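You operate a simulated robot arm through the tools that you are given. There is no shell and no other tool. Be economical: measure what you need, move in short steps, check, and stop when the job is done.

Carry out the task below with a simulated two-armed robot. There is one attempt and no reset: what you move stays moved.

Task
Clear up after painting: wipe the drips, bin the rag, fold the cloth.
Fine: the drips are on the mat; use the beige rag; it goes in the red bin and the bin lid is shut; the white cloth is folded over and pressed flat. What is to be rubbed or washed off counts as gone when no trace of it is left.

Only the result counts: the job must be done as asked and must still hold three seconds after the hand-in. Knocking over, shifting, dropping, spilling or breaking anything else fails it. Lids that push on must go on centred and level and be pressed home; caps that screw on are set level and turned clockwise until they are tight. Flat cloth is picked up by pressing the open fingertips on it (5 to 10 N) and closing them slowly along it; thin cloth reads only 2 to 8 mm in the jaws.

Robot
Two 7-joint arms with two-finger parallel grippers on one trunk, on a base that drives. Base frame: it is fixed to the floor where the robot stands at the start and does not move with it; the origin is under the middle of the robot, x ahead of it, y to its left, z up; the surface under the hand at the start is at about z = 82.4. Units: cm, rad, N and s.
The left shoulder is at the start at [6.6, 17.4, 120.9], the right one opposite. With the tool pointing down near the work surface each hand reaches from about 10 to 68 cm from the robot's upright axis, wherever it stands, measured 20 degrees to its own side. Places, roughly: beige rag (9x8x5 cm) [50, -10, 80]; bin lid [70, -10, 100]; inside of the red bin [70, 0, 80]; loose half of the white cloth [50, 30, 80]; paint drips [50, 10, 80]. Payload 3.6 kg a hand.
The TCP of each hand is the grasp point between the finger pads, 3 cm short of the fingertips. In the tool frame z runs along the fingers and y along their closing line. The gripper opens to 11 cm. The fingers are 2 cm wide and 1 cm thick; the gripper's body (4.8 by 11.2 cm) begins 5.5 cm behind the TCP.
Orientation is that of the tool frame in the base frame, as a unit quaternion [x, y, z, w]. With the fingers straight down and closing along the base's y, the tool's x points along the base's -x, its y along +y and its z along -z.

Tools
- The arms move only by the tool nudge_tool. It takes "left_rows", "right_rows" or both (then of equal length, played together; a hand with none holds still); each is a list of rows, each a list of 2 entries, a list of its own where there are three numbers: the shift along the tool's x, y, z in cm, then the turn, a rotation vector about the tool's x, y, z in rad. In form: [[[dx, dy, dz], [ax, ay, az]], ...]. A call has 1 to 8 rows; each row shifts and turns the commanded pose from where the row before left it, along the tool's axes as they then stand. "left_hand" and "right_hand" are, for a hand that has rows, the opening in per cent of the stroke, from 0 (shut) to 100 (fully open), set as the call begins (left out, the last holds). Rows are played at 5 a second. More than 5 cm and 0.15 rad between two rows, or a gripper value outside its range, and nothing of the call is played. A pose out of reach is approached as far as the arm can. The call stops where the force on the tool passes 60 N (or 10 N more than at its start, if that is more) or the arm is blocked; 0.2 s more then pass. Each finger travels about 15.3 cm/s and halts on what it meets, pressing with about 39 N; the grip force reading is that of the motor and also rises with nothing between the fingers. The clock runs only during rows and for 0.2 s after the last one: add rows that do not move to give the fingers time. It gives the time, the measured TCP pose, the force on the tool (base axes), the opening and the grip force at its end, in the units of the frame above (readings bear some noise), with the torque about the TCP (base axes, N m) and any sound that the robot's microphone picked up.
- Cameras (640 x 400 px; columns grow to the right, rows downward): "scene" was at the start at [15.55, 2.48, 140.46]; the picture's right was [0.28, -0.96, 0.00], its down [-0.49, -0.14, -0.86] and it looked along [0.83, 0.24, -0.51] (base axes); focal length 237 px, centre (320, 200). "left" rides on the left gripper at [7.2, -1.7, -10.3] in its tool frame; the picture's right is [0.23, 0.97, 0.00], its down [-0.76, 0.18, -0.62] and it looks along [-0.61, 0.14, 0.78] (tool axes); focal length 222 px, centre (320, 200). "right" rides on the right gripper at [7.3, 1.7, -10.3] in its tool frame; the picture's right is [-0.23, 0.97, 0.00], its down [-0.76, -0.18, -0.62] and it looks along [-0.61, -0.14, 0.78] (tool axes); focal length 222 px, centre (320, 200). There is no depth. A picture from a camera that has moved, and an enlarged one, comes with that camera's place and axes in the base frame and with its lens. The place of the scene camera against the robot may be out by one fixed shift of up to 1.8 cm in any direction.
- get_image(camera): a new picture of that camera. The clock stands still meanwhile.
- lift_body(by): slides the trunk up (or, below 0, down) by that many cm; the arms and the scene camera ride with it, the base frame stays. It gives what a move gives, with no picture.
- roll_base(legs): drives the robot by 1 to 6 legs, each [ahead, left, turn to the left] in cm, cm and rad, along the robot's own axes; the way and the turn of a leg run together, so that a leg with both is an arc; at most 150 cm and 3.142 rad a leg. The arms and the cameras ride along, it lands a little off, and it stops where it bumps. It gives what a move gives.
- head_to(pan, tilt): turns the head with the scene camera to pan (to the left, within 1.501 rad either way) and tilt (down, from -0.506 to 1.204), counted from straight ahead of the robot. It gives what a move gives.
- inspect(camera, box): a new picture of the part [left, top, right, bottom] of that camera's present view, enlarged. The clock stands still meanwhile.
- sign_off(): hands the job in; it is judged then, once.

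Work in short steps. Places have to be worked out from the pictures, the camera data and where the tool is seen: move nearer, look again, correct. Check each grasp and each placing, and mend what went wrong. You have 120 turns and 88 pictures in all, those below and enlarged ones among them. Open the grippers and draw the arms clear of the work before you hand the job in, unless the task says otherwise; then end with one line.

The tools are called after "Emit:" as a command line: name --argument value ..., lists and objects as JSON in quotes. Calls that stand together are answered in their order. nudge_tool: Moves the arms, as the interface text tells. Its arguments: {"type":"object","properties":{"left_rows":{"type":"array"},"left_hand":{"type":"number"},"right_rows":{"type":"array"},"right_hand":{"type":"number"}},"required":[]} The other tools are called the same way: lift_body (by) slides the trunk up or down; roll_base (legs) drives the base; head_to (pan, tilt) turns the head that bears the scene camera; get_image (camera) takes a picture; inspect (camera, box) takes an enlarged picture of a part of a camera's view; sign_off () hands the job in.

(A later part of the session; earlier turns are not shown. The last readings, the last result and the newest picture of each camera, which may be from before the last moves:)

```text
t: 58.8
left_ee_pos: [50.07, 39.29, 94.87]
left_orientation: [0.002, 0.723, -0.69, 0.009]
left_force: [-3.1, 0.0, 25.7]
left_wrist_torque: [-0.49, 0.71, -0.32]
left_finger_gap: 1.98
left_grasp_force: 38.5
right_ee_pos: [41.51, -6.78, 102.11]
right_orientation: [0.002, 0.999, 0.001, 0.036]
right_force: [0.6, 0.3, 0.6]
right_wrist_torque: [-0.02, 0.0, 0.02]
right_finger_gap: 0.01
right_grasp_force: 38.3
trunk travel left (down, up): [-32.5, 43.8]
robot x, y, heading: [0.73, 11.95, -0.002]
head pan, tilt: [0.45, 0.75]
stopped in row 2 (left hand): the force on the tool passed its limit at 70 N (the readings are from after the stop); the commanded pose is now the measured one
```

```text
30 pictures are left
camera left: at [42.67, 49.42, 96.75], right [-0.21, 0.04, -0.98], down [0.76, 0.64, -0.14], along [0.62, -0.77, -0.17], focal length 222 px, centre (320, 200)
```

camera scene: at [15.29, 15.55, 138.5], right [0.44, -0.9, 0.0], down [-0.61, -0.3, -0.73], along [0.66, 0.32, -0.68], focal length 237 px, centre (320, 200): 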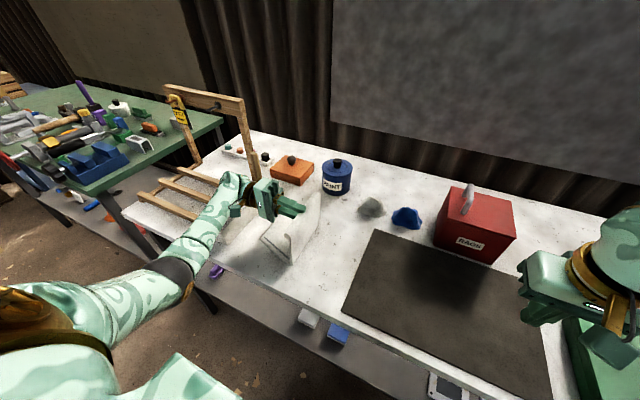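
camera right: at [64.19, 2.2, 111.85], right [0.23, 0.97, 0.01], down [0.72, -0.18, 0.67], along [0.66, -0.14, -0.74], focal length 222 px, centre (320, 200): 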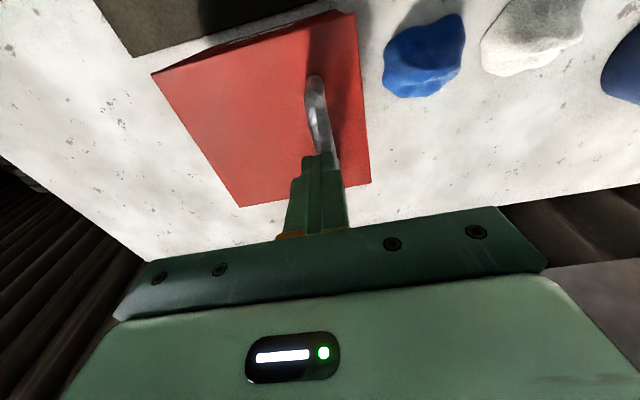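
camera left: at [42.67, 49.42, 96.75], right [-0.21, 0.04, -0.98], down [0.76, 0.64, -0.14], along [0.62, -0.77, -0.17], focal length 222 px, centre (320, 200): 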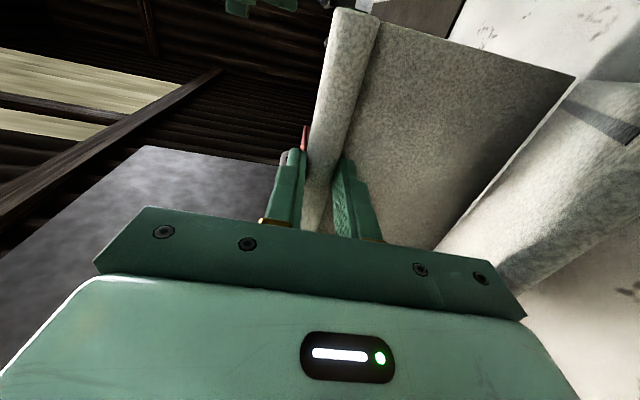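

The 26 N upward looks like the near-vertical flap being pressed into the table, because the hand is a bit too low. I'll raise the hand slightly along tool -y and read again.

Emit:
nudge_tool --left_rows '[[[0, -0.3, 0], [0, 0, 0]], [[0, 0, 0], [0, 0, 0]]]'

Emit:
inspect --camera "scene" --box '[130, 120, 370, 290]'

```text
t: 59.4
left_ee_pos: [50.07, 39.38, 94.87]
left_orientation: [0.001, 0.726, -0.688, 0.006]
left_force: [5.0, -0.3, 18.1]
left_wrist_torque: [-0.31, 0.79, 0.12]
left_finger_gap: 1.93
left_grasp_force: 39.4
right_ee_pos: [41.63, -6.8, 101.99]
right_orientation: [0.002, 0.999, 0.001, 0.037]
right_force: [-0.5, 0.4, -0.1]
right_wrist_torque: [-0.01, 0.0, 0.0]
right_finger_gap: 0.01
right_grasp_force: 37.3
trunk travel left (down, up): [-32.5, 43.8]
robot x, y, heading: [1.29, 11.93, -0.003]
head pan, tilt: [0.45, 0.75]
```

```text
2.35 times, centred on (250, 205) of scene
camera zoom: at [15.37, 15.51, 138.56], right [0.43, -0.9, 0.0], down [-0.61, -0.3, -0.73], along [0.66, 0.32, -0.68], focal length 559 px, centre (485, 188)
```

zoom: 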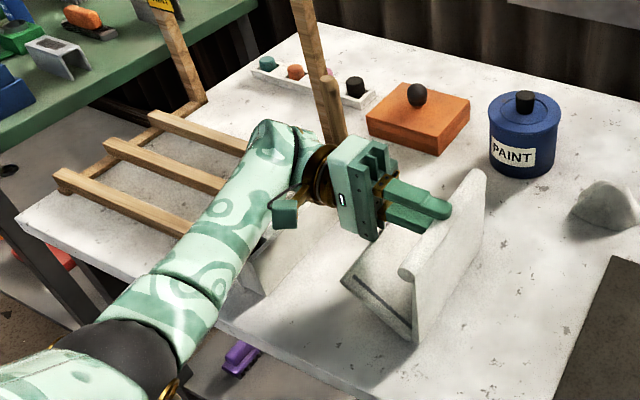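

The flap is still being pressed down (18 N) and the crease has slid a little. I'll raise the hand another 0.8 cm to unload it.

Emit:
nudge_tool --left_rows '[[[0, -0.4, 0], [0, 0, 0]], [[0, -0.4, 0], [0, 0, 0]], [[0, 0, 0], [0, 0, 0]]]'

Emit:
inspect --camera "scene" --box '[130, 120, 370, 290]'

```text
t: 60.2
left_ee_pos: [49.98, 39.3, 95.54]
left_orientation: [0.0, 0.727, -0.687, 0.007]
left_force: [0.7, 0.0, -1.4]
left_wrist_torque: [0.06, -0.13, -0.04]
left_finger_gap: 1.91
left_grasp_force: 38.8
right_ee_pos: [41.7, -6.67, 101.94]
right_orientation: [0.002, 0.999, 0.001, 0.037]
right_force: [-0.1, 0.9, -0.3]
right_wrist_torque: [0.01, 0.0, -0.02]
right_finger_gap: 0.0
right_grasp_force: 37.9
trunk travel left (down, up): [-32.5, 43.8]
robot x, y, heading: [1.26, 12.1, 0.002]
head pan, tilt: [0.45, 0.75]
```

```text
2.35 times, centred on (250, 205) of scene
camera zoom: at [15.43, 15.61, 138.54], right [0.44, -0.9, 0.0], down [-0.61, -0.3, -0.73], along [0.66, 0.32, -0.68], focal length 559 px, centre (485, 188)
```

zoom: 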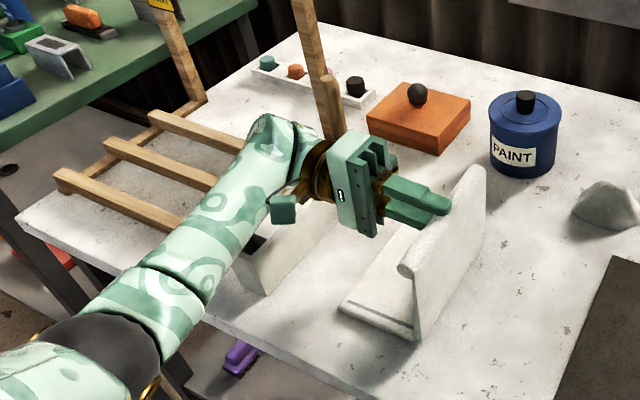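

The load is gone: the fixed half lies flat and the flap stands at about 87°. I'll try small 0.1 rad steps past vertical, watching for the reach limit.

Emit:
nudge_tool --left_rows '[[[0, 0.15, -1.15], [0.1, 0, 0]], [[0, 0, 0], [0, 0, 0]]]'

```text
t: 60.8
left_ee_pos: [50.04, 40.48, 95.36]
left_orientation: [-0.001, -0.691, 0.723, -0.007]
left_force: [-1.2, 0.0, -1.3]
left_wrist_torque: [0.01, 0.25, 0.03]
left_finger_gap: 1.88
left_grasp_force: 38.9
right_ee_pos: [41.6, -6.6, 102.1]
right_orientation: [0.001, 0.999, 0.001, 0.037]
right_force: [-0.6, -0.7, 0.3]
right_wrist_torque: [-0.02, 0.0, -0.03]
right_finger_gap: 0.01
right_grasp_force: 37.7
trunk travel left (down, up): [-32.5, 43.8]
robot x, y, heading: [1.14, 12.12, -0.001]
head pan, tilt: [0.45, 0.75]
```

Reachable, with no load. The hand is at about 92.6°, so I'll continue with two more small steps.

Emit:
nudge_tool --left_rows '[[[0, 0.28, -1.18], [0.1, 0, 0]], [[0, 0, 0], [0, 0, 0]]]'

Emit:
nudge_tool --left_rows '[[[0, 0.28, -1.18], [0.1, 0, 0]], [[0, 0, 0], [0, 0, 0]]]'

Emit:
inspect --camera "scene" --box '[130, 120, 370, 290]'

```text
t: 61.6
left_ee_pos: [51.9, 41.09, 95.17]
left_orientation: [-0.014, -0.667, 0.744, -0.037]
left_force: [0.5, 0.2, -1.9]
left_wrist_torque: [0.04, -0.07, -0.07]
left_finger_gap: 1.92
left_grasp_force: 38.4
left hand out of reach, approached as far as the arm can: row 1
right_ee_pos: [40.68, -6.49, 102.3]
right_orientation: [-0.004, 0.999, 0.004, 0.04]
right_force: [0.6, 0.8, 0.1]
right_wrist_torque: [0.01, 0.0, 0.0]
right_finger_gap: 0.01
right_grasp_force: 38.0
trunk travel left (down, up): [-32.5, 43.8]
robot x, y, heading: [0.59, 12.22, 0.017]
head pan, tilt: [0.45, 0.75]
stopped in row 2 (left hand): the arm was blocked; the commanded pose is now the measured one
```

```text
t: 62.2
left_ee_pos: [53.57, 41.98, 96.75]
left_orientation: [-0.011, -0.638, 0.769, -0.038]
left_force: [-0.4, 0.2, -0.3]
left_wrist_torque: [0.07, 0.23, -0.04]
left_finger_gap: 1.87
left_grasp_force: 38.9
left hand out of reach, approached as far as the arm can: row 1
right_ee_pos: [40.53, -6.44, 102.37]
right_orientation: [-0.007, 0.999, 0.006, 0.042]
right_force: [0.0, 0.7, -0.6]
right_wrist_torque: [0.03, -0.01, 0.0]
right_finger_gap: 0.0
right_grasp_force: 37.0
trunk travel left (down, up): [-32.5, 43.8]
robot x, y, heading: [0.5, 12.3, 0.018]
head pan, tilt: [0.45, 0.75]
```

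```text
2.35 times, centred on (250, 205) of scene
camera zoom: at [13.53, 15.17, 138.75], right [0.45, -0.89, 0.0], down [-0.6, -0.3, -0.74], along [0.66, 0.34, -0.67], focal length 559 px, centre (485, 188)
```

zoom: 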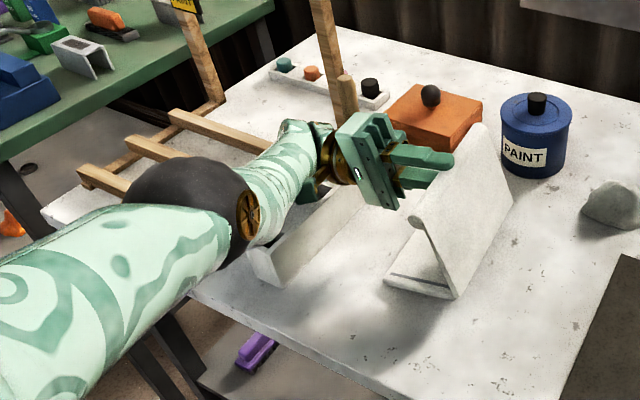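

The flap is past vertical at about 100°, but the forearm is touching something and the base has been nudged slightly. I'll stop here and open the fingers so the flap comes off the grip.

Emit:
nudge_tool --left_rows '[[[0, 0, 0], [0, 0, 0]], [[0, 0, 0], [0, 0, 0]]]' --left_hand 45

Emit:
get_image --camera "scene"

Emit:
get_image --camera "left"

```text
t: 62.8
left_ee_pos: [53.58, 41.94, 96.81]
left_orientation: [-0.012, -0.636, 0.771, -0.038]
left_force: [-0.1, 0.2, -1.4]
left_wrist_torque: [0.02, -0.02, -0.02]
left_finger_gap: 4.96
left_grasp_force: 0.3
right_ee_pos: [40.5, -6.24, 102.57]
right_orientation: [-0.005, 0.999, 0.004, 0.043]
right_force: [0.3, -0.4, 0.7]
right_wrist_torque: [-0.04, 0.02, -0.03]
right_finger_gap: 0.0
right_grasp_force: 37.4
trunk travel left (down, up): [-32.5, 43.8]
robot x, y, heading: [1.0, 12.4, 0.014]
head pan, tilt: [0.45, 0.75]
```

```text
26 pictures are left
camera scene: at [13.5, 15.38, 138.77], right [0.45, -0.89, 0.0], down [-0.6, -0.3, -0.74], along [0.66, 0.33, -0.67], focal length 237 px, centre (320, 200)
```

scene: 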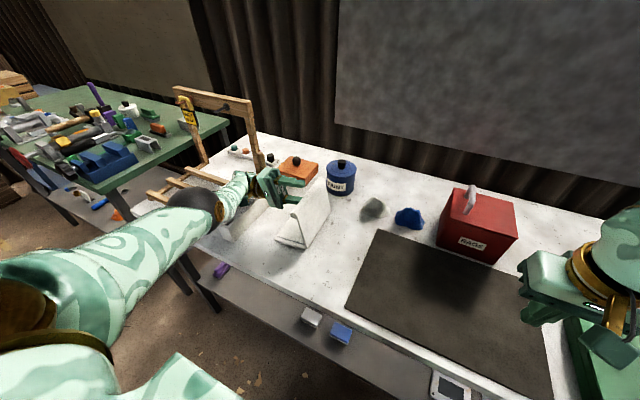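

```text
25 pictures are left
camera left: at [45.91, 52.06, 95.92], right [-0.15, -0.19, -0.97], down [0.76, 0.61, -0.24], along [0.64, -0.77, 0.05], focal length 222 px, centre (320, 200)
```

left: 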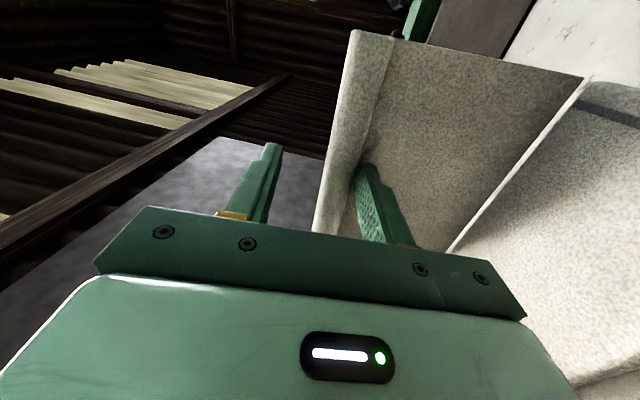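

The flap leans on the lower finger. I'll draw the hand straight back along its own axis in small steps so the flap can tip over behind it.

Emit:
nudge_tool --left_rows '[[[0, 0, -1], [0, 0, 0]], [[0, 0, -1], [0, 0, 0]], [[0, 0, -1], [0, 0, 0]], [[0, 0, 0], [0, 0, 0]]]'

Emit:
inspect --camera "scene" --box '[100, 80, 380, 290]'

```text
t: 63.8
left_ee_pos: [53.89, 42.11, 97.23]
left_orientation: [-0.009, -0.629, 0.776, -0.035]
left_force: [-0.9, -0.1, 0.4]
left_wrist_torque: [0.04, 0.06, 0.03]
left_finger_gap: 4.99
left_grasp_force: 0.5
left hand out of reach, approached as far as the arm can: row 1, 2, 3
right_ee_pos: [40.66, -6.25, 102.47]
right_orientation: [-0.005, 0.999, 0.003, 0.041]
right_force: [0.5, -0.1, -0.2]
right_wrist_torque: [-0.01, 0.01, -0.02]
right_finger_gap: 0.03
right_grasp_force: 37.8
trunk travel left (down, up): [-32.5, 43.8]
robot x, y, heading: [0.3, 12.23, 0.015]
head pan, tilt: [0.45, 0.75]
```

```text
1.90 times, centred on (240, 185) of scene
camera zoom: at [13.82, 15.7, 138.69], right [0.45, -0.89, 0.0], down [-0.6, -0.3, -0.74], along [0.66, 0.33, -0.68], focal length 452 px, centre (472, 229)
```

zoom: 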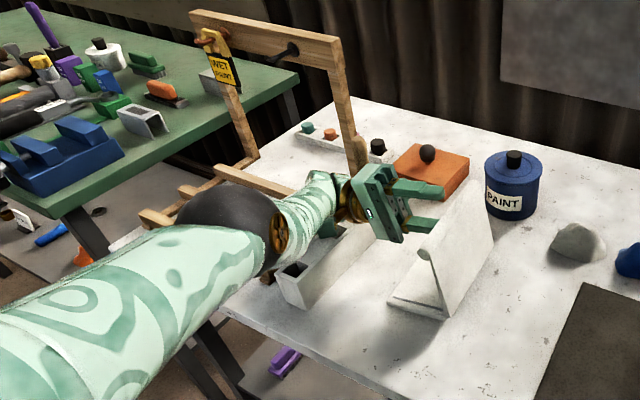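

The arm can't go further back, so I'll swing the open hand around the roll towards vertical instead. That leaves the outer finger behind the flap, ready to push it over.

Emit:
nudge_tool --left_rows '[[[0, -0.36, 0.03], [-0.15, 0, 0]], [[0, -0.36, 0.03], [-0.15, 0, 0]], [[0, -0.36, 0.03], [-0.15, 0, 0]], [[0, -0.36, 0.03], [-0.15, 0, 0]], [[0, 0, 0], [0, 0, 0]]]'

Emit:
inspect --camera "scene" --box '[100, 80, 380, 290]'

```text
t: 65.0
left_ee_pos: [59.14, 44.22, 95.83]
left_orientation: [0.0, 0.828, -0.56, 0.027]
left_force: [-1.7, -2.2, 0.0]
left_wrist_torque: [0.09, -0.11, 0.26]
left_finger_gap: 4.96
left_grasp_force: 0.1
left hand out of reach, approached as far as the arm can: row 1, 2, 3, 4
right_ee_pos: [41.47, -5.95, 102.04]
right_orientation: [-0.005, 0.999, 0.003, 0.037]
right_force: [0.1, -0.4, -0.1]
right_wrist_torque: [0.0, 0.01, -0.03]
right_finger_gap: 0.0
right_grasp_force: 37.7
trunk travel left (down, up): [-32.5, 43.8]
robot x, y, heading: [0.56, 12.29, 0.009]
head pan, tilt: [0.45, 0.75]
```

```text
1.90 times, centred on (240, 185) of scene
camera zoom: at [14.87, 16.02, 138.56], right [0.45, -0.89, 0.0], down [-0.61, -0.3, -0.73], along [0.65, 0.33, -0.68], focal length 452 px, centre (472, 229)
```

zoom: 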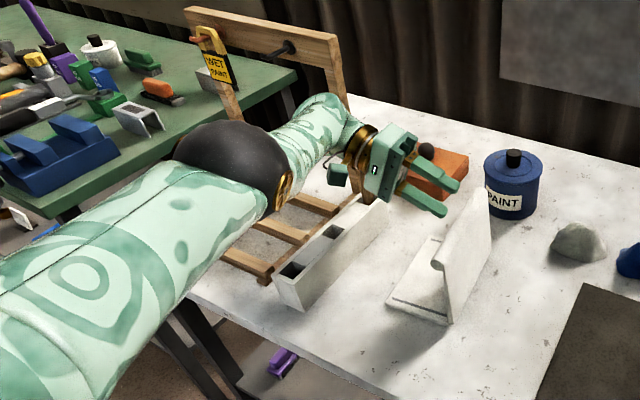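

The hand is clear of the flap, which stays up on its own. I'll bring the hand back towards the robot and up while returning it to vertical.

Emit:
nudge_tool --left_rows '[[[2.5, -1.5, -0.8], [-0.15, 0, 0]], [[2.5, -1.5, -0.8], [-0.15, 0, 0]], [[2.5, -1.3, -1], [-0.15, 0, 0]], [[2, -1, -1.2], [-0.15, 0, 0]], [[0, 0, 0], [0, 0, 0]]]'

Emit:
get_image --camera "scene"

```text
t: 66.2
left_ee_pos: [62.6, 50.32, 99.32]
left_orientation: [-0.008, 0.956, -0.291, 0.026]
left_force: [0.5, 0.2, -0.3]
left_wrist_torque: [-0.01, -0.02, -0.03]
left_finger_gap: 4.94
left_grasp_force: 0.2
left hand out of reach, approached as far as the arm can: row 1, 2, 3, 4
right_ee_pos: [41.41, -6.05, 102.02]
right_orientation: [-0.004, 0.999, 0.003, 0.036]
right_force: [-0.1, 0.3, 1.2]
right_wrist_torque: [-0.01, 0.02, -0.03]
right_finger_gap: 0.0
right_grasp_force: 37.6
trunk travel left (down, up): [-32.5, 43.8]
robot x, y, heading: [0.7, 12.53, 0.013]
head pan, tilt: [0.45, 0.75]
```

```text
22 pictures are left
camera scene: at [14.95, 16.08, 138.55], right [0.45, -0.89, 0.0], down [-0.61, -0.3, -0.73], along [0.65, 0.33, -0.68], focal length 237 px, centre (320, 200)
```

scene: 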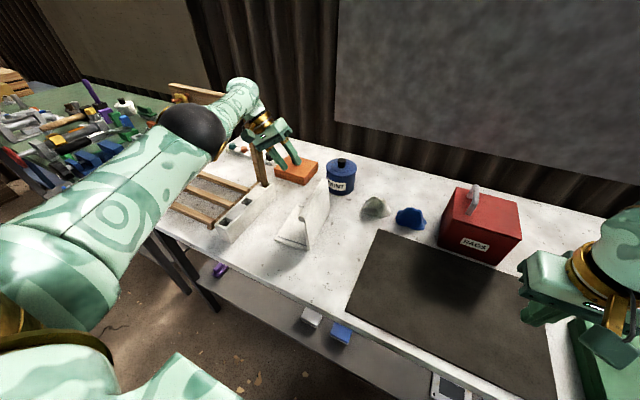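

The hand drifted outward towards the rack posts because the arm is in an awkward posture. I'll raise the trunk to gain clearance before untangling it.

Emit:
lift_body --by 14

Emit:
nudge_tool --left_rows '[[[0, 0, 0], [-0.1, 0, 0]], [[0, 0, 0], [-0.1, 0, 0]], [[0, 0, 0], [-0.1, 0, 0]]]'

Emit:
get_image --camera "scene"

```text
t: 67.9
left_ee_pos: [61.22, 50.39, 117.6]
left_orientation: [0.002, 0.955, -0.29, 0.063]
left_force: [-0.9, 0.8, 0.0]
left_wrist_torque: [-0.01, -0.02, -0.01]
left_finger_gap: 4.97
left_grasp_force: 0.0
right_ee_pos: [41.45, -5.91, 116.08]
right_orientation: [-0.004, 0.999, 0.002, 0.035]
right_force: [0.3, 0.5, -0.2]
right_wrist_torque: [-0.02, -0.01, -0.01]
right_finger_gap: 0.0
right_grasp_force: 37.5
trunk travel left (down, up): [-46.5, 29.8]
robot x, y, heading: [0.72, 12.13, 0.015]
head pan, tilt: [0.45, 0.75]
```

```text
t: 68.7
left_ee_pos: [62.89, 51.03, 117.65]
left_orientation: [-0.006, 0.988, -0.144, 0.063]
left_force: [-1.0, 0.1, 0.2]
left_wrist_torque: [0.0, 0.01, -0.01]
left_finger_gap: 4.95
left_grasp_force: 0.1
left hand out of reach, approached as far as the arm can: row 1, 2, 3
right_ee_pos: [41.47, -5.93, 116.23]
right_orientation: [-0.004, 0.999, 0.002, 0.037]
right_force: [-0.1, 0.3, -0.3]
right_wrist_torque: [0.04, 0.0, -0.02]
right_finger_gap: 0.0
right_grasp_force: 38.0
trunk travel left (down, up): [-46.5, 29.8]
robot x, y, heading: [0.83, 12.2, 0.009]
head pan, tilt: [0.45, 0.75]
```

```text
21 pictures are left
camera scene: at [10.97, 15.93, 152.7], right [0.45, -0.89, 0.0], down [-0.61, -0.3, -0.73], along [0.65, 0.33, -0.68], focal length 237 px, centre (320, 200)
```

scene: 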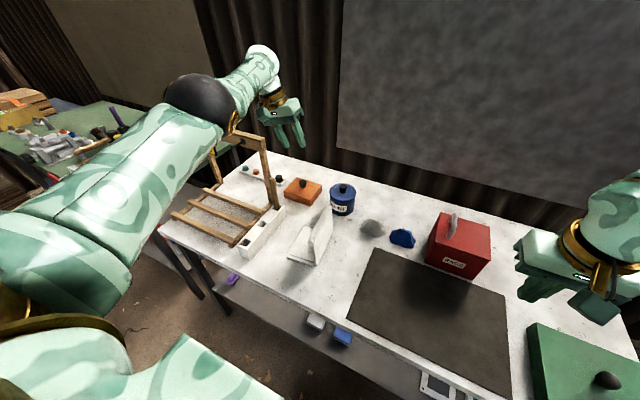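

Everything is clear and the flap still stands. I'll pull the hand back towards the robot and see how it responds.

Emit:
nudge_tool --left_rows '[[[4, 0, 0], [-0.1, 0, 0]], [[4, 0, 0], [-0.1, 0, 0]], [[4, 0, 0], [-0.08, 0, 0]], [[4, -1, 0], [0, 0, 0]], [[0, 0, 0], [0, 0, 0]]]'

```text
t: 69.9
left_ee_pos: [63.37, 54.76, 115.76]
left_orientation: [-0.017, 0.998, -0.004, 0.061]
left_force: [0.1, 0.0, 0.6]
left_wrist_torque: [-0.01, 0.0, -0.02]
left_finger_gap: 4.92
left_grasp_force: 0.1
left hand out of reach, approached as far as the arm can: row 1, 2, 3, 4
right_ee_pos: [41.45, -5.92, 116.03]
right_orientation: [-0.005, 0.999, 0.001, 0.037]
right_force: [0.4, 0.0, 0.2]
right_wrist_torque: [-0.02, -0.02, 0.03]
right_finger_gap: 0.0
right_grasp_force: 37.5
trunk travel left (down, up): [-46.5, 29.8]
robot x, y, heading: [0.81, 12.56, 0.013]
head pan, tilt: [0.45, 0.75]
```

It's still reported out of reach, so the commanded pose must lie well outside. I'll keep pulling in and watch.

Emit:
nudge_tool --left_rows '[[[4.5, -2, 0], [0, 0, 0]], [[4.5, -2, 0], [0, 0, 0]], [[4.5, -2, 0], [0, 0, 0]], [[0, 0, 0], [0, 0, 0]]]'

Emit:
get_image --camera "scene"

```text
t: 70.9
left_ee_pos: [63.76, 53.11, 114.5]
left_orientation: [-0.017, 0.998, -0.004, 0.061]
left_force: [0.8, -0.3, 0.3]
left_wrist_torque: [0.03, 0.0, 0.01]
left_finger_gap: 4.95
left_grasp_force: 0.0
left hand out of reach, approached as far as the arm can: row 1, 2, 3
right_ee_pos: [41.34, -6.01, 116.1]
right_orientation: [-0.004, 0.999, 0.002, 0.036]
right_force: [-0.2, 0.0, 0.2]
right_wrist_torque: [0.03, 0.02, 0.01]
right_finger_gap: 0.03
right_grasp_force: 38.1
trunk travel left (down, up): [-46.5, 29.8]
robot x, y, heading: [0.88, 12.38, 0.012]
head pan, tilt: [0.45, 0.75]
```

```text
20 pictures are left
camera scene: at [10.96, 16.0, 152.7], right [0.45, -0.89, 0.0], down [-0.61, -0.3, -0.73], along [0.65, 0.33, -0.68], focal length 237 px, centre (320, 200)
```

scene: 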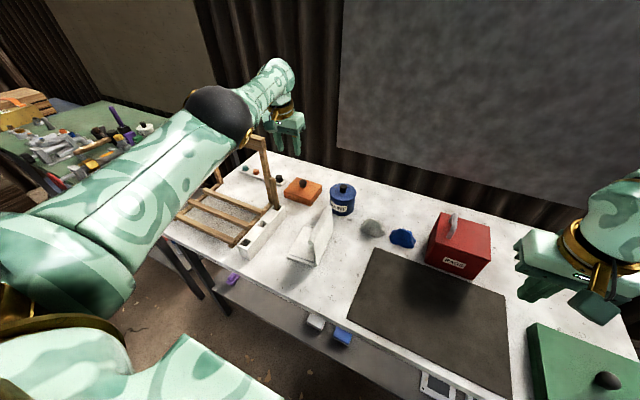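

The hand follows in y but hardly in x. I'll try bringing it across towards the middle and up to free the elbow.

Emit:
nudge_tool --left_rows '[[[1, -4, -2], [0, 0, 0]], [[1, -4, -2], [0, 0, 0]], [[1, -4, -2], [0, 0, 0]], [[1, -4, -2], [0, 0, 0]], [[1, -4, -2], [0, 0, 0]], [[0, 0, 0], [0, 0, 0]]]'

```text
t: 72.3
left_ee_pos: [65.55, 33.76, 124.57]
left_orientation: [-0.016, 0.998, -0.005, 0.06]
left_force: [-0.9, 0.1, -0.6]
left_wrist_torque: [0.0, -0.01, 0.03]
left_finger_gap: 4.94
left_grasp_force: 0.0
left hand out of reach, approached as far as the arm can: row 1, 2, 3, 4, 5
right_ee_pos: [41.51, -5.98, 116.12]
right_orientation: [-0.005, 0.999, 0.001, 0.037]
right_force: [-1.1, 0.3, -0.4]
right_wrist_torque: [0.01, 0.01, -0.02]
right_finger_gap: 0.02
right_grasp_force: 37.7
trunk travel left (down, up): [-46.5, 29.8]
robot x, y, heading: [0.6, 12.14, 0.012]
head pan, tilt: [0.45, 0.75]
```

The hand now moves well in y and z. I'll raise it further, which should let the arm bend off its stretched-out posture.

Emit:
nudge_tool --left_rows '[[[2, 0, -4], [0, 0, 0]], [[2, 0, -4], [0, 0, 0]], [[2, 0, -4], [0, 0, 0]], [[2, 0, -4], [0, 0, 0]], [[2, 0, -4], [0, 0, 0]], [[0, 0, 0], [0, 0, 0]]]'

Emit:
get_image --camera "scene"

```text
t: 73.7
left_ee_pos: [58.87, 33.38, 144.82]
left_orientation: [-0.016, 0.998, -0.004, 0.059]
left_force: [0.0, 0.3, -0.9]
left_wrist_torque: [-0.03, 0.02, 0.02]
left_finger_gap: 4.95
left_grasp_force: 0.0
left hand out of reach, approached as far as the arm can: row 1, 2, 3, 4, 5
right_ee_pos: [41.47, -5.92, 115.99]
right_orientation: [-0.004, 0.999, 0.003, 0.036]
right_force: [0.5, 0.0, -0.5]
right_wrist_torque: [0.05, 0.01, -0.01]
right_finger_gap: 0.0
right_grasp_force: 37.4
trunk travel left (down, up): [-46.5, 29.8]
robot x, y, heading: [0.7, 12.23, 0.012]
head pan, tilt: [0.45, 0.75]
```

```text
19 pictures are left
camera scene: at [11.05, 15.99, 152.69], right [0.45, -0.89, 0.0], down [-0.61, -0.3, -0.73], along [0.65, 0.33, -0.68], focal length 237 px, centre (320, 200)
```

scene: 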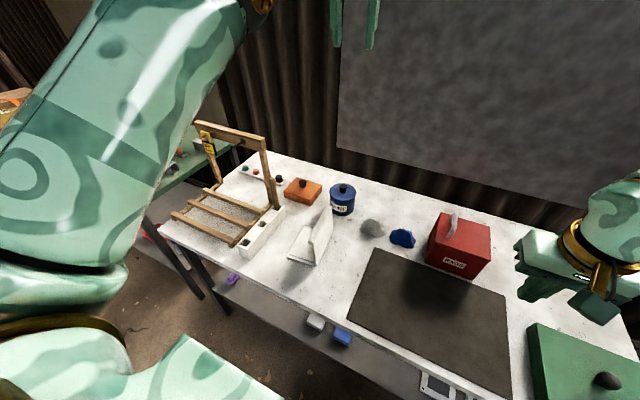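

The left hand is high and out of the way, and the flap still stands folded past vertical. I'll use the right hand for the rest, so I'm driving left to bring it behind the flap.

Emit:
roll_base --legs '[[0, 26, 0]]'

Emit:
head_to --pan 0.0 --tilt 0.85

Emit:
get_image --camera "scene"

Emit:
get_image --camera "right"

```text
t: 75.6
left_ee_pos: [58.63, 59.22, 144.82]
left_orientation: [-0.016, 0.998, -0.005, 0.06]
left_force: [0.2, 0.5, -0.1]
left_wrist_torque: [0.0, 0.0, 0.0]
left_finger_gap: 4.95
left_grasp_force: 0.2
right_ee_pos: [41.1, 20.02, 116.07]
right_orientation: [-0.005, 0.999, 0.002, 0.036]
right_force: [0.1, 1.1, 1.1]
right_wrist_torque: [0.01, -0.02, -0.03]
right_finger_gap: 0.0
right_grasp_force: 37.6
trunk travel left (down, up): [-46.5, 29.8]
robot x, y, heading: [0.47, 37.64, 0.012]
head pan, tilt: [0.45, 0.75]
```

```text
t: 76.5
left_ee_pos: [58.52, 59.27, 144.93]
left_orientation: [-0.016, 0.998, -0.004, 0.06]
left_force: [0.0, 0.9, -0.4]
left_wrist_torque: [-0.01, 0.01, 0.0]
left_finger_gap: 4.96
left_grasp_force: 0.0
right_ee_pos: [41.23, 19.95, 116.05]
right_orientation: [-0.004, 0.999, 0.002, 0.036]
right_force: [-0.1, 0.8, 1.0]
right_wrist_torque: [-0.03, 0.0, -0.02]
right_finger_gap: 0.01
right_grasp_force: 37.5
trunk travel left (down, up): [-46.5, 29.8]
robot x, y, heading: [0.48, 38.2, 0.013]
head pan, tilt: [0.0, 0.85]
```

```text
18 pictures are left
camera scene: at [11.05, 38.27, 151.9], right [0.01, -1.0, 0.0], down [-0.75, -0.01, -0.66], along [0.66, 0.01, -0.75], focal length 237 px, centre (320, 200)
```

scene: 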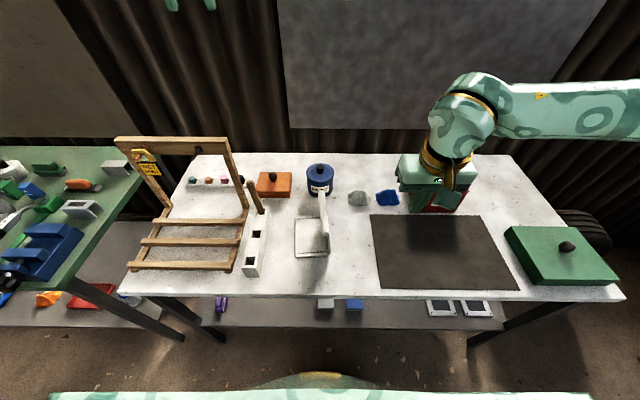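

```text
17 pictures are left
camera right: at [33.15, 21.36, 125.92], right [0.22, 0.98, 0.02], down [0.72, -0.17, 0.68], along [0.66, -0.13, -0.74], focal length 222 px, centre (320, 200)
```

right: 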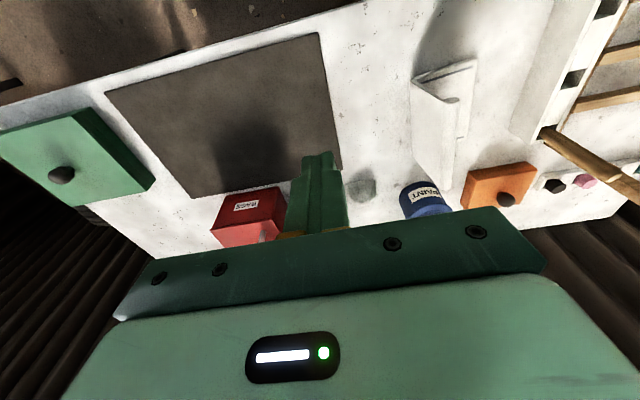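

Nothing else looks disturbed. The flap stands nearly vertical with its roll along x 47–63 at y≈37.5, z≈95. I'll take the closed right hand to (55, 29) and lower it behind the flap.

Emit:
nudge_tool --right_rows '[[[-3.5, 2.2, 0], [0, 0.07, 0]], [[-3.5, 2.2, 0], [0, 0, 0]], [[-3.4, 2.2, 0], [0, 0, 0]], [[-3.4, 2.2, 2], [0, 0, 0]], [[0, 0, 4.5], [0, 0, 0]], [[0, 0, 4.5], [0, 0, 0]], [[0, 0, 4.5], [0, 0, 0]], [[0, 0, 4.5], [0, 0, 0]]]' --right_hand 0

Emit:
get_image --camera "right"

```text
t: 78.3
left_ee_pos: [58.57, 59.39, 144.91]
left_orientation: [-0.015, 0.998, -0.004, 0.06]
left_force: [0.6, -0.2, 0.1]
left_wrist_torque: [0.02, 0.02, 0.02]
left_finger_gap: 4.97
left_grasp_force: 0.0
right_ee_pos: [55.08, 28.83, 96.18]
right_orientation: [-0.005, 1.0, 0.002, 0.001]
right_force: [-0.2, 0.1, -0.6]
right_wrist_torque: [0.0, 0.04, -0.01]
right_finger_gap: 0.0
right_grasp_force: 37.4
trunk travel left (down, up): [-46.5, 29.8]
robot x, y, heading: [0.15, 38.1, 0.013]
head pan, tilt: [0.0, 0.85]
```

```text
16 pictures are left
camera right: at [47.66, 30.32, 106.59], right [0.22, 0.98, 0.0], down [0.76, -0.17, 0.62], along [0.61, -0.13, -0.78], focal length 222 px, centre (320, 200)
```

right: 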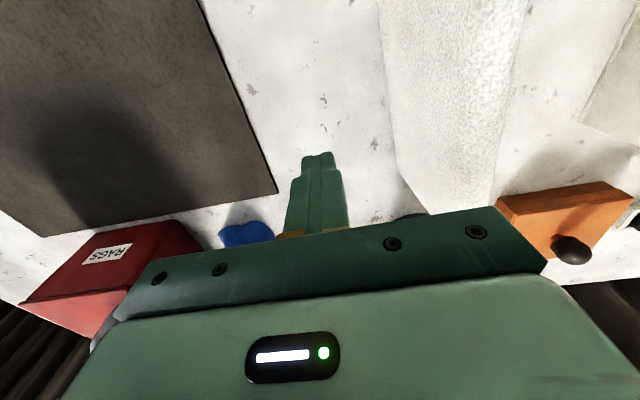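

The flap is just ahead in +y. I'll lower 2 cm and push it over in steps.

Emit:
nudge_tool --right_rows '[[[0, 2, 2], [0, 0, 0]], [[0, 2.5, 0], [0, 0, 0]], [[0, 1.8, 0], [0, 0, 0]], [[0, 1.8, 0], [0, 0, 0]], [[0, 1.8, 0], [0, 0, 0]], [[0, 1.8, 0], [0, 0, 0]], [[0, 1.8, 0], [0, 0, 0]], [[0, 1.5, 0], [0, 0, 0]]]'

Emit:
inspect --camera "scene" --box '[220, 140, 420, 280]'

```text
t: 80.1
left_ee_pos: [58.65, 59.31, 144.9]
left_orientation: [-0.017, 0.998, -0.004, 0.06]
left_force: [0.4, -0.2, 0.3]
left_wrist_torque: [0.03, 0.02, -0.02]
left_finger_gap: 4.97
left_grasp_force: 0.1
right_ee_pos: [53.65, 41.02, 94.95]
right_orientation: [-0.004, 1.0, 0.001, 0.002]
right_force: [1.0, -0.3, 0.0]
right_wrist_torque: [0.0, 0.01, -0.05]
right_finger_gap: 0.01
right_grasp_force: 37.5
right hand out of reach, approached as far as the arm can: row 6, 7, 8
trunk travel left (down, up): [-46.5, 29.8]
robot x, y, heading: [0.61, 38.01, 0.018]
head pan, tilt: [0.0, 0.85]
```

```text
2.86 times, centred on (320, 210) of scene
camera zoom: at [11.06, 38.29, 151.89], right [0.01, -1.0, 0.0], down [-0.75, -0.01, -0.66], along [0.66, 0.01, -0.75], focal length 678 px, centre (320, 171)
```

zoom: 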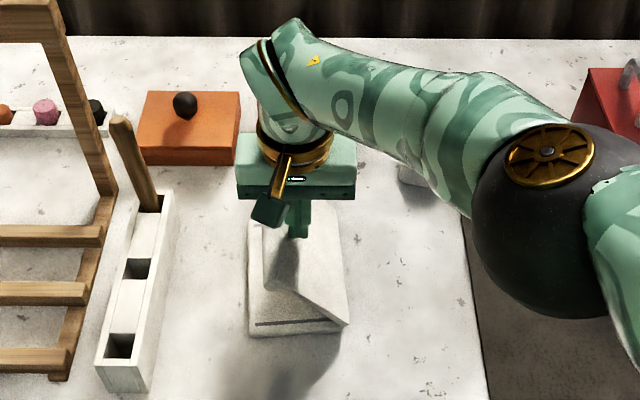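

The flap is leaning over by about 35° and the right arm is at its limit. Driving 8 cm left will carry the push on and extend the reach.

Emit:
roll_base --legs '[[0, 8, 0]]'

Emit:
inspect --camera "scene" --box '[220, 140, 420, 280]'

```text
t: 81.1
left_ee_pos: [58.47, 67.44, 144.94]
left_orientation: [-0.015, 0.998, -0.005, 0.061]
left_force: [0.4, -0.3, -0.3]
left_wrist_torque: [-0.04, -0.02, 0.0]
left_finger_gap: 4.94
left_grasp_force: 0.2
right_ee_pos: [53.42, 49.22, 94.73]
right_orientation: [-0.005, 1.0, 0.001, 0.002]
right_force: [0.7, 0.3, -0.4]
right_wrist_torque: [-0.01, -0.04, 0.02]
right_finger_gap: 0.0
right_grasp_force: 37.7
trunk travel left (down, up): [-46.5, 29.8]
robot x, y, heading: [0.43, 46.22, 0.009]
head pan, tilt: [0.0, 0.85]
```

```text
2.86 times, centred on (320, 210) of scene
camera zoom: at [10.95, 46.55, 151.89], right [0.01, -1.0, 0.0], down [-0.75, -0.01, -0.66], along [0.66, 0.01, -0.75], focal length 678 px, centre (320, 171)
```

zoom: 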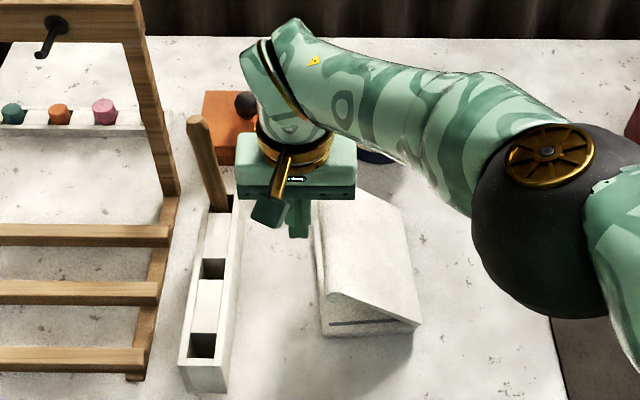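

The flap is about 60° over. I'll lift clear, move back over it at y≈45 and press it down gently.

Emit:
nudge_tool --right_rows '[[[0, 0, -2], [0, 0, 0]], [[-0.8, -2, 0], [0, 0, 0]], [[-0.8, -2.2, 0], [0, 0, 0]], [[0, 0, 2], [0, 0, 0]], [[0, 0, 2], [0, 0, 0]], [[0, 0, 1.5], [0, 0, 0]], [[0, 0, 1.5], [0, 0, 0]], [[0, 0, 0], [0, 0, 0]]]'

Emit:
inspect --camera "scene" --box '[220, 140, 420, 280]'

```text
t: 82.9
left_ee_pos: [58.38, 67.23, 144.8]
left_orientation: [-0.017, 0.998, -0.004, 0.06]
left_force: [0.1, -0.1, 0.4]
left_wrist_torque: [-0.01, -0.03, -0.03]
left_finger_gap: 4.96
left_grasp_force: 0.0
right_ee_pos: [54.17, 44.54, 91.01]
right_orientation: [-0.005, 1.0, 0.001, 0.002]
right_force: [0.6, 0.8, 0.4]
right_wrist_torque: [0.02, -0.02, -0.04]
right_finger_gap: 0.0
right_grasp_force: 38.1
right hand out of reach, approached as far as the arm can: row 5, 6, 7
trunk travel left (down, up): [-46.5, 29.8]
robot x, y, heading: [0.0, 46.43, 0.012]
head pan, tilt: [0.0, 0.85]
```

```text
2.86 times, centred on (320, 210) of scene
camera zoom: at [10.95, 46.36, 151.9], right [0.01, -1.0, 0.0], down [-0.75, -0.01, -0.66], along [0.66, 0.01, -0.75], focal length 678 px, centre (320, 171)
```

zoom: 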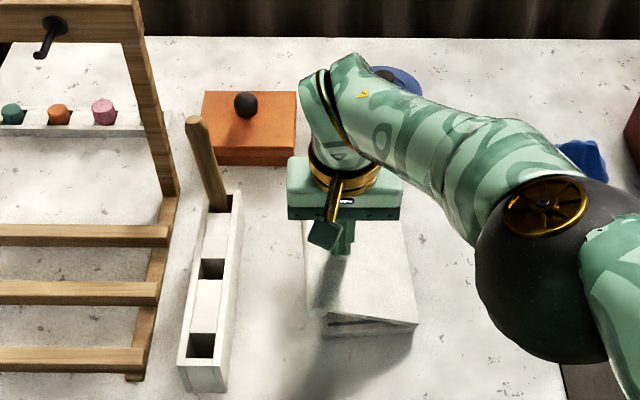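

The raised trunk limits how far down the hand can reach. I'll raise the hand 10 cm, lower the trunk 12 cm, then press.

Emit:
nudge_tool --right_rows '[[[0, 0, -4], [0, 0, 0]], [[0, 0, -4], [0, 0, 0]], [[0, 0, -4], [0, 0, 0]]]'

Emit:
lift_body --by -12

```text
t: 83.7
left_ee_pos: [58.36, 67.4, 144.81]
left_orientation: [-0.016, 0.998, -0.004, 0.06]
left_force: [0.0, 0.1, 0.1]
left_wrist_torque: [-0.01, 0.03, 0.02]
left_finger_gap: 4.92
left_grasp_force: 0.0
right_ee_pos: [54.25, 44.51, 102.92]
right_orientation: [-0.004, 1.0, 0.001, 0.002]
right_force: [-0.1, -0.7, 0.2]
right_wrist_torque: [0.0, -0.01, -0.02]
right_finger_gap: 0.0
right_grasp_force: 37.7
trunk travel left (down, up): [-46.5, 29.8]
robot x, y, heading: [0.2, 46.13, 0.011]
head pan, tilt: [0.0, 0.85]
```

```text
t: 85.2
left_ee_pos: [61.34, 67.38, 129.18]
left_orientation: [-0.016, 1.0, -0.003, 0.027]
left_force: [-0.2, 0.1, 0.1]
left_wrist_torque: [0.01, 0.0, 0.04]
left_finger_gap: 4.97
left_grasp_force: 0.1
right_ee_pos: [54.17, 44.51, 91.22]
right_orientation: [-0.005, 1.0, 0.002, 0.003]
right_force: [-0.3, -0.4, 0.5]
right_wrist_torque: [-0.03, -0.01, 0.01]
right_finger_gap: 0.0
right_grasp_force: 37.1
trunk travel left (down, up): [-34.5, 41.8]
robot x, y, heading: [0.3, 46.17, 0.014]
head pan, tilt: [0.0, 0.85]
```

Now I'll press the flap down in small steps.

Emit:
nudge_tool --right_rows '[[[0, 0, 1], [0, 0, 0]], [[0, 0, 1], [0, 0, 0]], [[0, 0, 0.8], [0, 0, 0]], [[0, 0, 0], [0, 0, 0]]]'

Emit:
inspect --camera "scene" --box '[220, 140, 420, 280]'

```text
t: 86.2
left_ee_pos: [61.3, 67.35, 129.3]
left_orientation: [-0.016, 1.0, -0.004, 0.027]
left_force: [-0.4, 0.4, -0.1]
left_wrist_torque: [0.04, 0.04, 0.03]
left_finger_gap: 4.97
left_grasp_force: 0.1
right_ee_pos: [54.08, 44.55, 88.22]
right_orientation: [-0.004, 1.0, 0.002, 0.002]
right_force: [-0.5, 0.1, -1.1]
right_wrist_torque: [-0.02, -0.02, 0.01]
right_finger_gap: 0.0
right_grasp_force: 38.0
trunk travel left (down, up): [-34.5, 41.8]
robot x, y, heading: [0.5, 46.06, 0.013]
head pan, tilt: [0.0, 0.85]
```

```text
2.86 times, centred on (320, 210) of scene
camera zoom: at [14.18, 46.41, 139.78], right [0.01, -1.0, 0.0], down [-0.75, -0.01, -0.66], along [0.66, 0.01, -0.75], focal length 678 px, centre (320, 171)
```

zoom: 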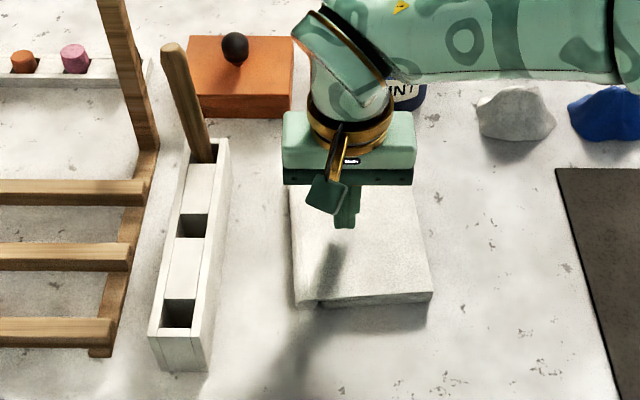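

The flap is almost flat. I'll keep pressing until firm contact.

Emit:
nudge_tool --right_rows '[[[0, 0, 0.5], [0, 0, 0]], [[0, 0, 0.3], [0, 0, 0]], [[0, 0, 0], [0, 0, 0]]]'

Emit:
nudge_tool --right_rows '[[[0, 0, 0.25], [0, 0, 0]], [[0, 0, 0.15], [0, 0, 0]], [[0, 0, 0], [0, 0, 0]]]'

Emit:
nudge_tool --right_rows '[[[0, 0, 0.2], [0, 0, 0]], [[0, 0, 0.1], [0, 0, 0]], [[0, 0, 0], [0, 0, 0]]]'

```text
t: 87.0
left_ee_pos: [61.4, 67.41, 129.22]
left_orientation: [-0.017, 1.0, -0.004, 0.026]
left_force: [0.2, 0.0, 0.8]
left_wrist_torque: [0.01, -0.03, 0.02]
left_finger_gap: 4.93
left_grasp_force: 0.1
right_ee_pos: [54.08, 44.55, 87.43]
right_orientation: [-0.005, 1.0, 0.001, 0.002]
right_force: [0.7, 0.6, -0.1]
right_wrist_torque: [-0.01, 0.03, -0.01]
right_finger_gap: 0.01
right_grasp_force: 37.1
trunk travel left (down, up): [-34.5, 41.8]
robot x, y, heading: [0.23, 46.13, 0.018]
head pan, tilt: [0.0, 0.85]
```

```text
t: 87.8
left_ee_pos: [61.39, 67.3, 129.36]
left_orientation: [-0.016, 1.0, -0.004, 0.026]
left_force: [0.4, -0.7, -0.3]
left_wrist_torque: [0.0, -0.01, 0.02]
left_finger_gap: 4.94
left_grasp_force: 0.1
right_ee_pos: [54.1, 44.51, 87.01]
right_orientation: [-0.005, 1.0, 0.002, 0.001]
right_force: [-0.3, -0.5, 4.0]
right_wrist_torque: [0.01, 0.03, 0.06]
right_finger_gap: 0.0
right_grasp_force: 37.6
trunk travel left (down, up): [-34.5, 41.8]
robot x, y, heading: [0.24, 46.05, 0.011]
head pan, tilt: [0.0, 0.85]
```

```text
t: 88.6
left_ee_pos: [61.15, 67.38, 129.24]
left_orientation: [-0.017, 0.999, -0.004, 0.029]
left_force: [0.4, -1.0, -0.2]
left_wrist_torque: [-0.02, -0.01, 0.03]
left_finger_gap: 4.92
left_grasp_force: 0.0
right_ee_pos: [54.01, 44.58, 87.11]
right_orientation: [-0.004, 1.0, 0.003, 0.005]
right_force: [2.0, -1.6, 29.0]
right_wrist_torque: [-0.04, 0.01, -0.05]
right_finger_gap: 0.01
right_grasp_force: 37.2
trunk travel left (down, up): [-34.5, 41.8]
robot x, y, heading: [0.22, 46.56, 0.012]
head pan, tilt: [0.0, 0.85]
```

It is firmly down: 29 N with the tip at z≈84. I'll lift away and check that the fold stays flat.

Emit:
nudge_tool --right_rows '[[[0, 0, -3], [0, 0, 0]], [[0, 0, -4], [0, 0, 0]], [[2, -4, -3], [0, 0, 0]], [[2, -4, 0], [0, 0, 0]], [[2, -4, 0], [0, 0, 0]], [[0, 0, 0], [0, 0, 0]]]'

Emit:
inspect --camera "scene" --box '[260, 170, 400, 270]'

Emit:
get_image --camera "right"

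```text
refused: row 3 steps farther than a row can; nothing moved
```

```text
4.00 times, centred on (330, 220) of scene
camera zoom: at [13.93, 46.39, 139.84], right [0.01, -1.0, 0.0], down [-0.75, -0.01, -0.66], along [0.66, 0.01, -0.75], focal length 950 px, centre (280, 120)
```

zoom: 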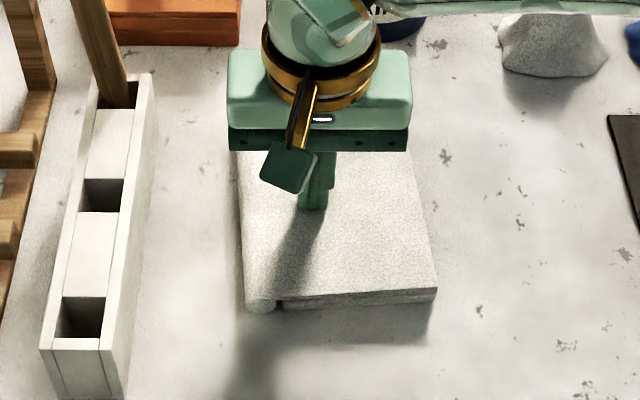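

```text
10 pictures are left
camera right: at [46.77, 46.05, 97.36], right [0.22, 0.98, 0.01], down [0.76, -0.17, 0.63], along [0.61, -0.13, -0.78], focal length 222 px, centre (320, 200)
```

right: 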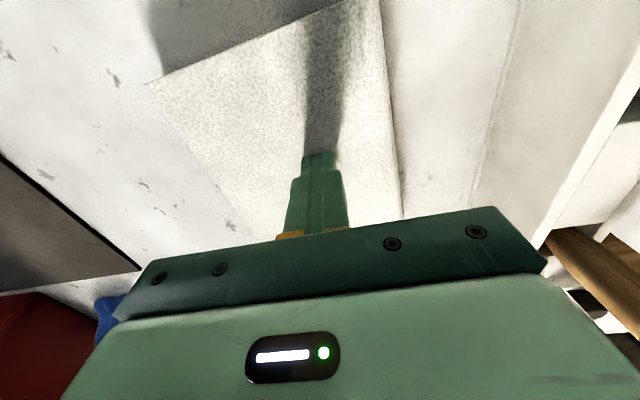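

The cloth is folded over. One move step was too long and was refused. I'll press near the front and back of the fold as well, then lift clear.

Emit:
nudge_tool --right_rows '[[[0, 0, -1.5], [0, 0, 0]], [[4, -0.5, 0], [0, 0, 0]], [[0, 0, 1], [0, 0, 0]], [[0, 0, 0.4], [0, 0, 0]], [[0, 0, 0], [0, 0, 0]]]'

Emit:
nudge_tool --right_rows '[[[0, 0, -1.5], [0, 0, 0]], [[-4.5, 0, 0], [0, 0, 0]], [[-4.5, 0, 0], [0, 0, 0]], [[0, 0, 1], [0, 0, 0]], [[0, 0, 0.4], [0, 0, 0]], [[0, 0, 0], [0, 0, 0]]]'

Emit:
nudge_tool --right_rows '[[[0, 0, -3], [0, 0, 0]], [[0, 0, -4], [0, 0, 0]], [[0, 0, -4], [0, 0, 0]], [[2, -4, 0], [0, 0, 0]], [[2, -4, 0], [0, 0, 0]], [[2, -4, 0], [0, 0, 0]], [[2, -4, 0], [0, 0, 0]]]'

Emit:
inspect --camera "scene" --box '[260, 170, 400, 270]'

```text
t: 89.8
left_ee_pos: [61.12, 67.26, 129.36]
left_orientation: [-0.016, 0.999, -0.004, 0.028]
left_force: [-0.2, 0.1, 0.1]
left_wrist_torque: [0.0, 0.0, 0.0]
left_finger_gap: 4.93
left_grasp_force: 0.0
right_ee_pos: [50.08, 44.1, 87.04]
right_orientation: [-0.004, 1.0, 0.003, 0.004]
right_force: [1.2, -1.5, 24.5]
right_wrist_torque: [-0.06, 0.07, -0.02]
right_finger_gap: 0.01
right_grasp_force: 37.8
trunk travel left (down, up): [-34.5, 41.8]
robot x, y, heading: [0.16, 46.15, 0.005]
head pan, tilt: [0.0, 0.85]
```

```text
t: 91.2
left_ee_pos: [61.28, 67.38, 129.22]
left_orientation: [-0.016, 0.999, -0.005, 0.027]
left_force: [0.6, -0.1, 0.1]
left_wrist_torque: [-0.03, 0.01, 0.01]
left_finger_gap: 4.95
left_grasp_force: 0.0
right_ee_pos: [59.05, 44.2, 87.19]
right_orientation: [-0.004, 1.0, 0.002, 0.002]
right_force: [-1.1, -1.9, 9.5]
right_wrist_torque: [-0.03, 0.08, 0.03]
right_finger_gap: 0.01
right_grasp_force: 37.8
trunk travel left (down, up): [-34.5, 41.8]
robot x, y, heading: [-0.02, 46.27, 0.008]
head pan, tilt: [0.0, 0.85]
```

```text
t: 92.8
left_ee_pos: [61.33, 67.16, 129.2]
left_orientation: [-0.017, 0.999, -0.004, 0.027]
left_force: [0.3, -0.9, 0.1]
left_wrist_torque: [0.0, -0.02, -0.03]
left_finger_gap: 4.94
left_grasp_force: 0.0
right_ee_pos: [51.17, 27.88, 97.95]
right_orientation: [-0.004, 1.0, 0.003, 0.002]
right_force: [0.4, -0.6, -0.5]
right_wrist_torque: [0.02, 0.0, -0.01]
right_finger_gap: 0.0
right_grasp_force: 37.7
trunk travel left (down, up): [-34.5, 41.8]
robot x, y, heading: [0.07, 46.56, 0.012]
head pan, tilt: [0.0, 0.85]
```

```text
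4.00 times, centred on (330, 220) of scene
camera zoom: at [14.12, 46.27, 139.79], right [0.01, -1.0, 0.0], down [-0.75, -0.01, -0.66], along [0.66, 0.01, -0.75], focal length 950 px, centre (280, 120)
```

zoom: 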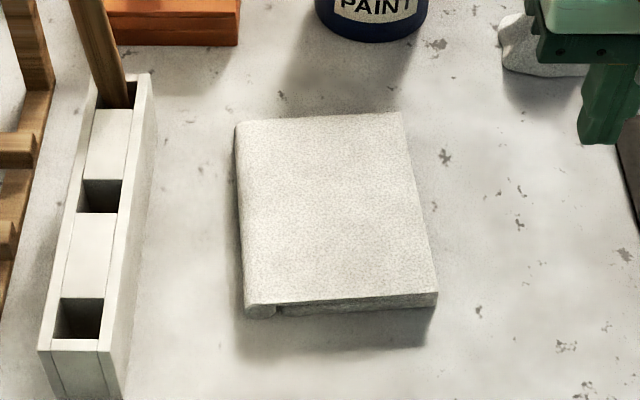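

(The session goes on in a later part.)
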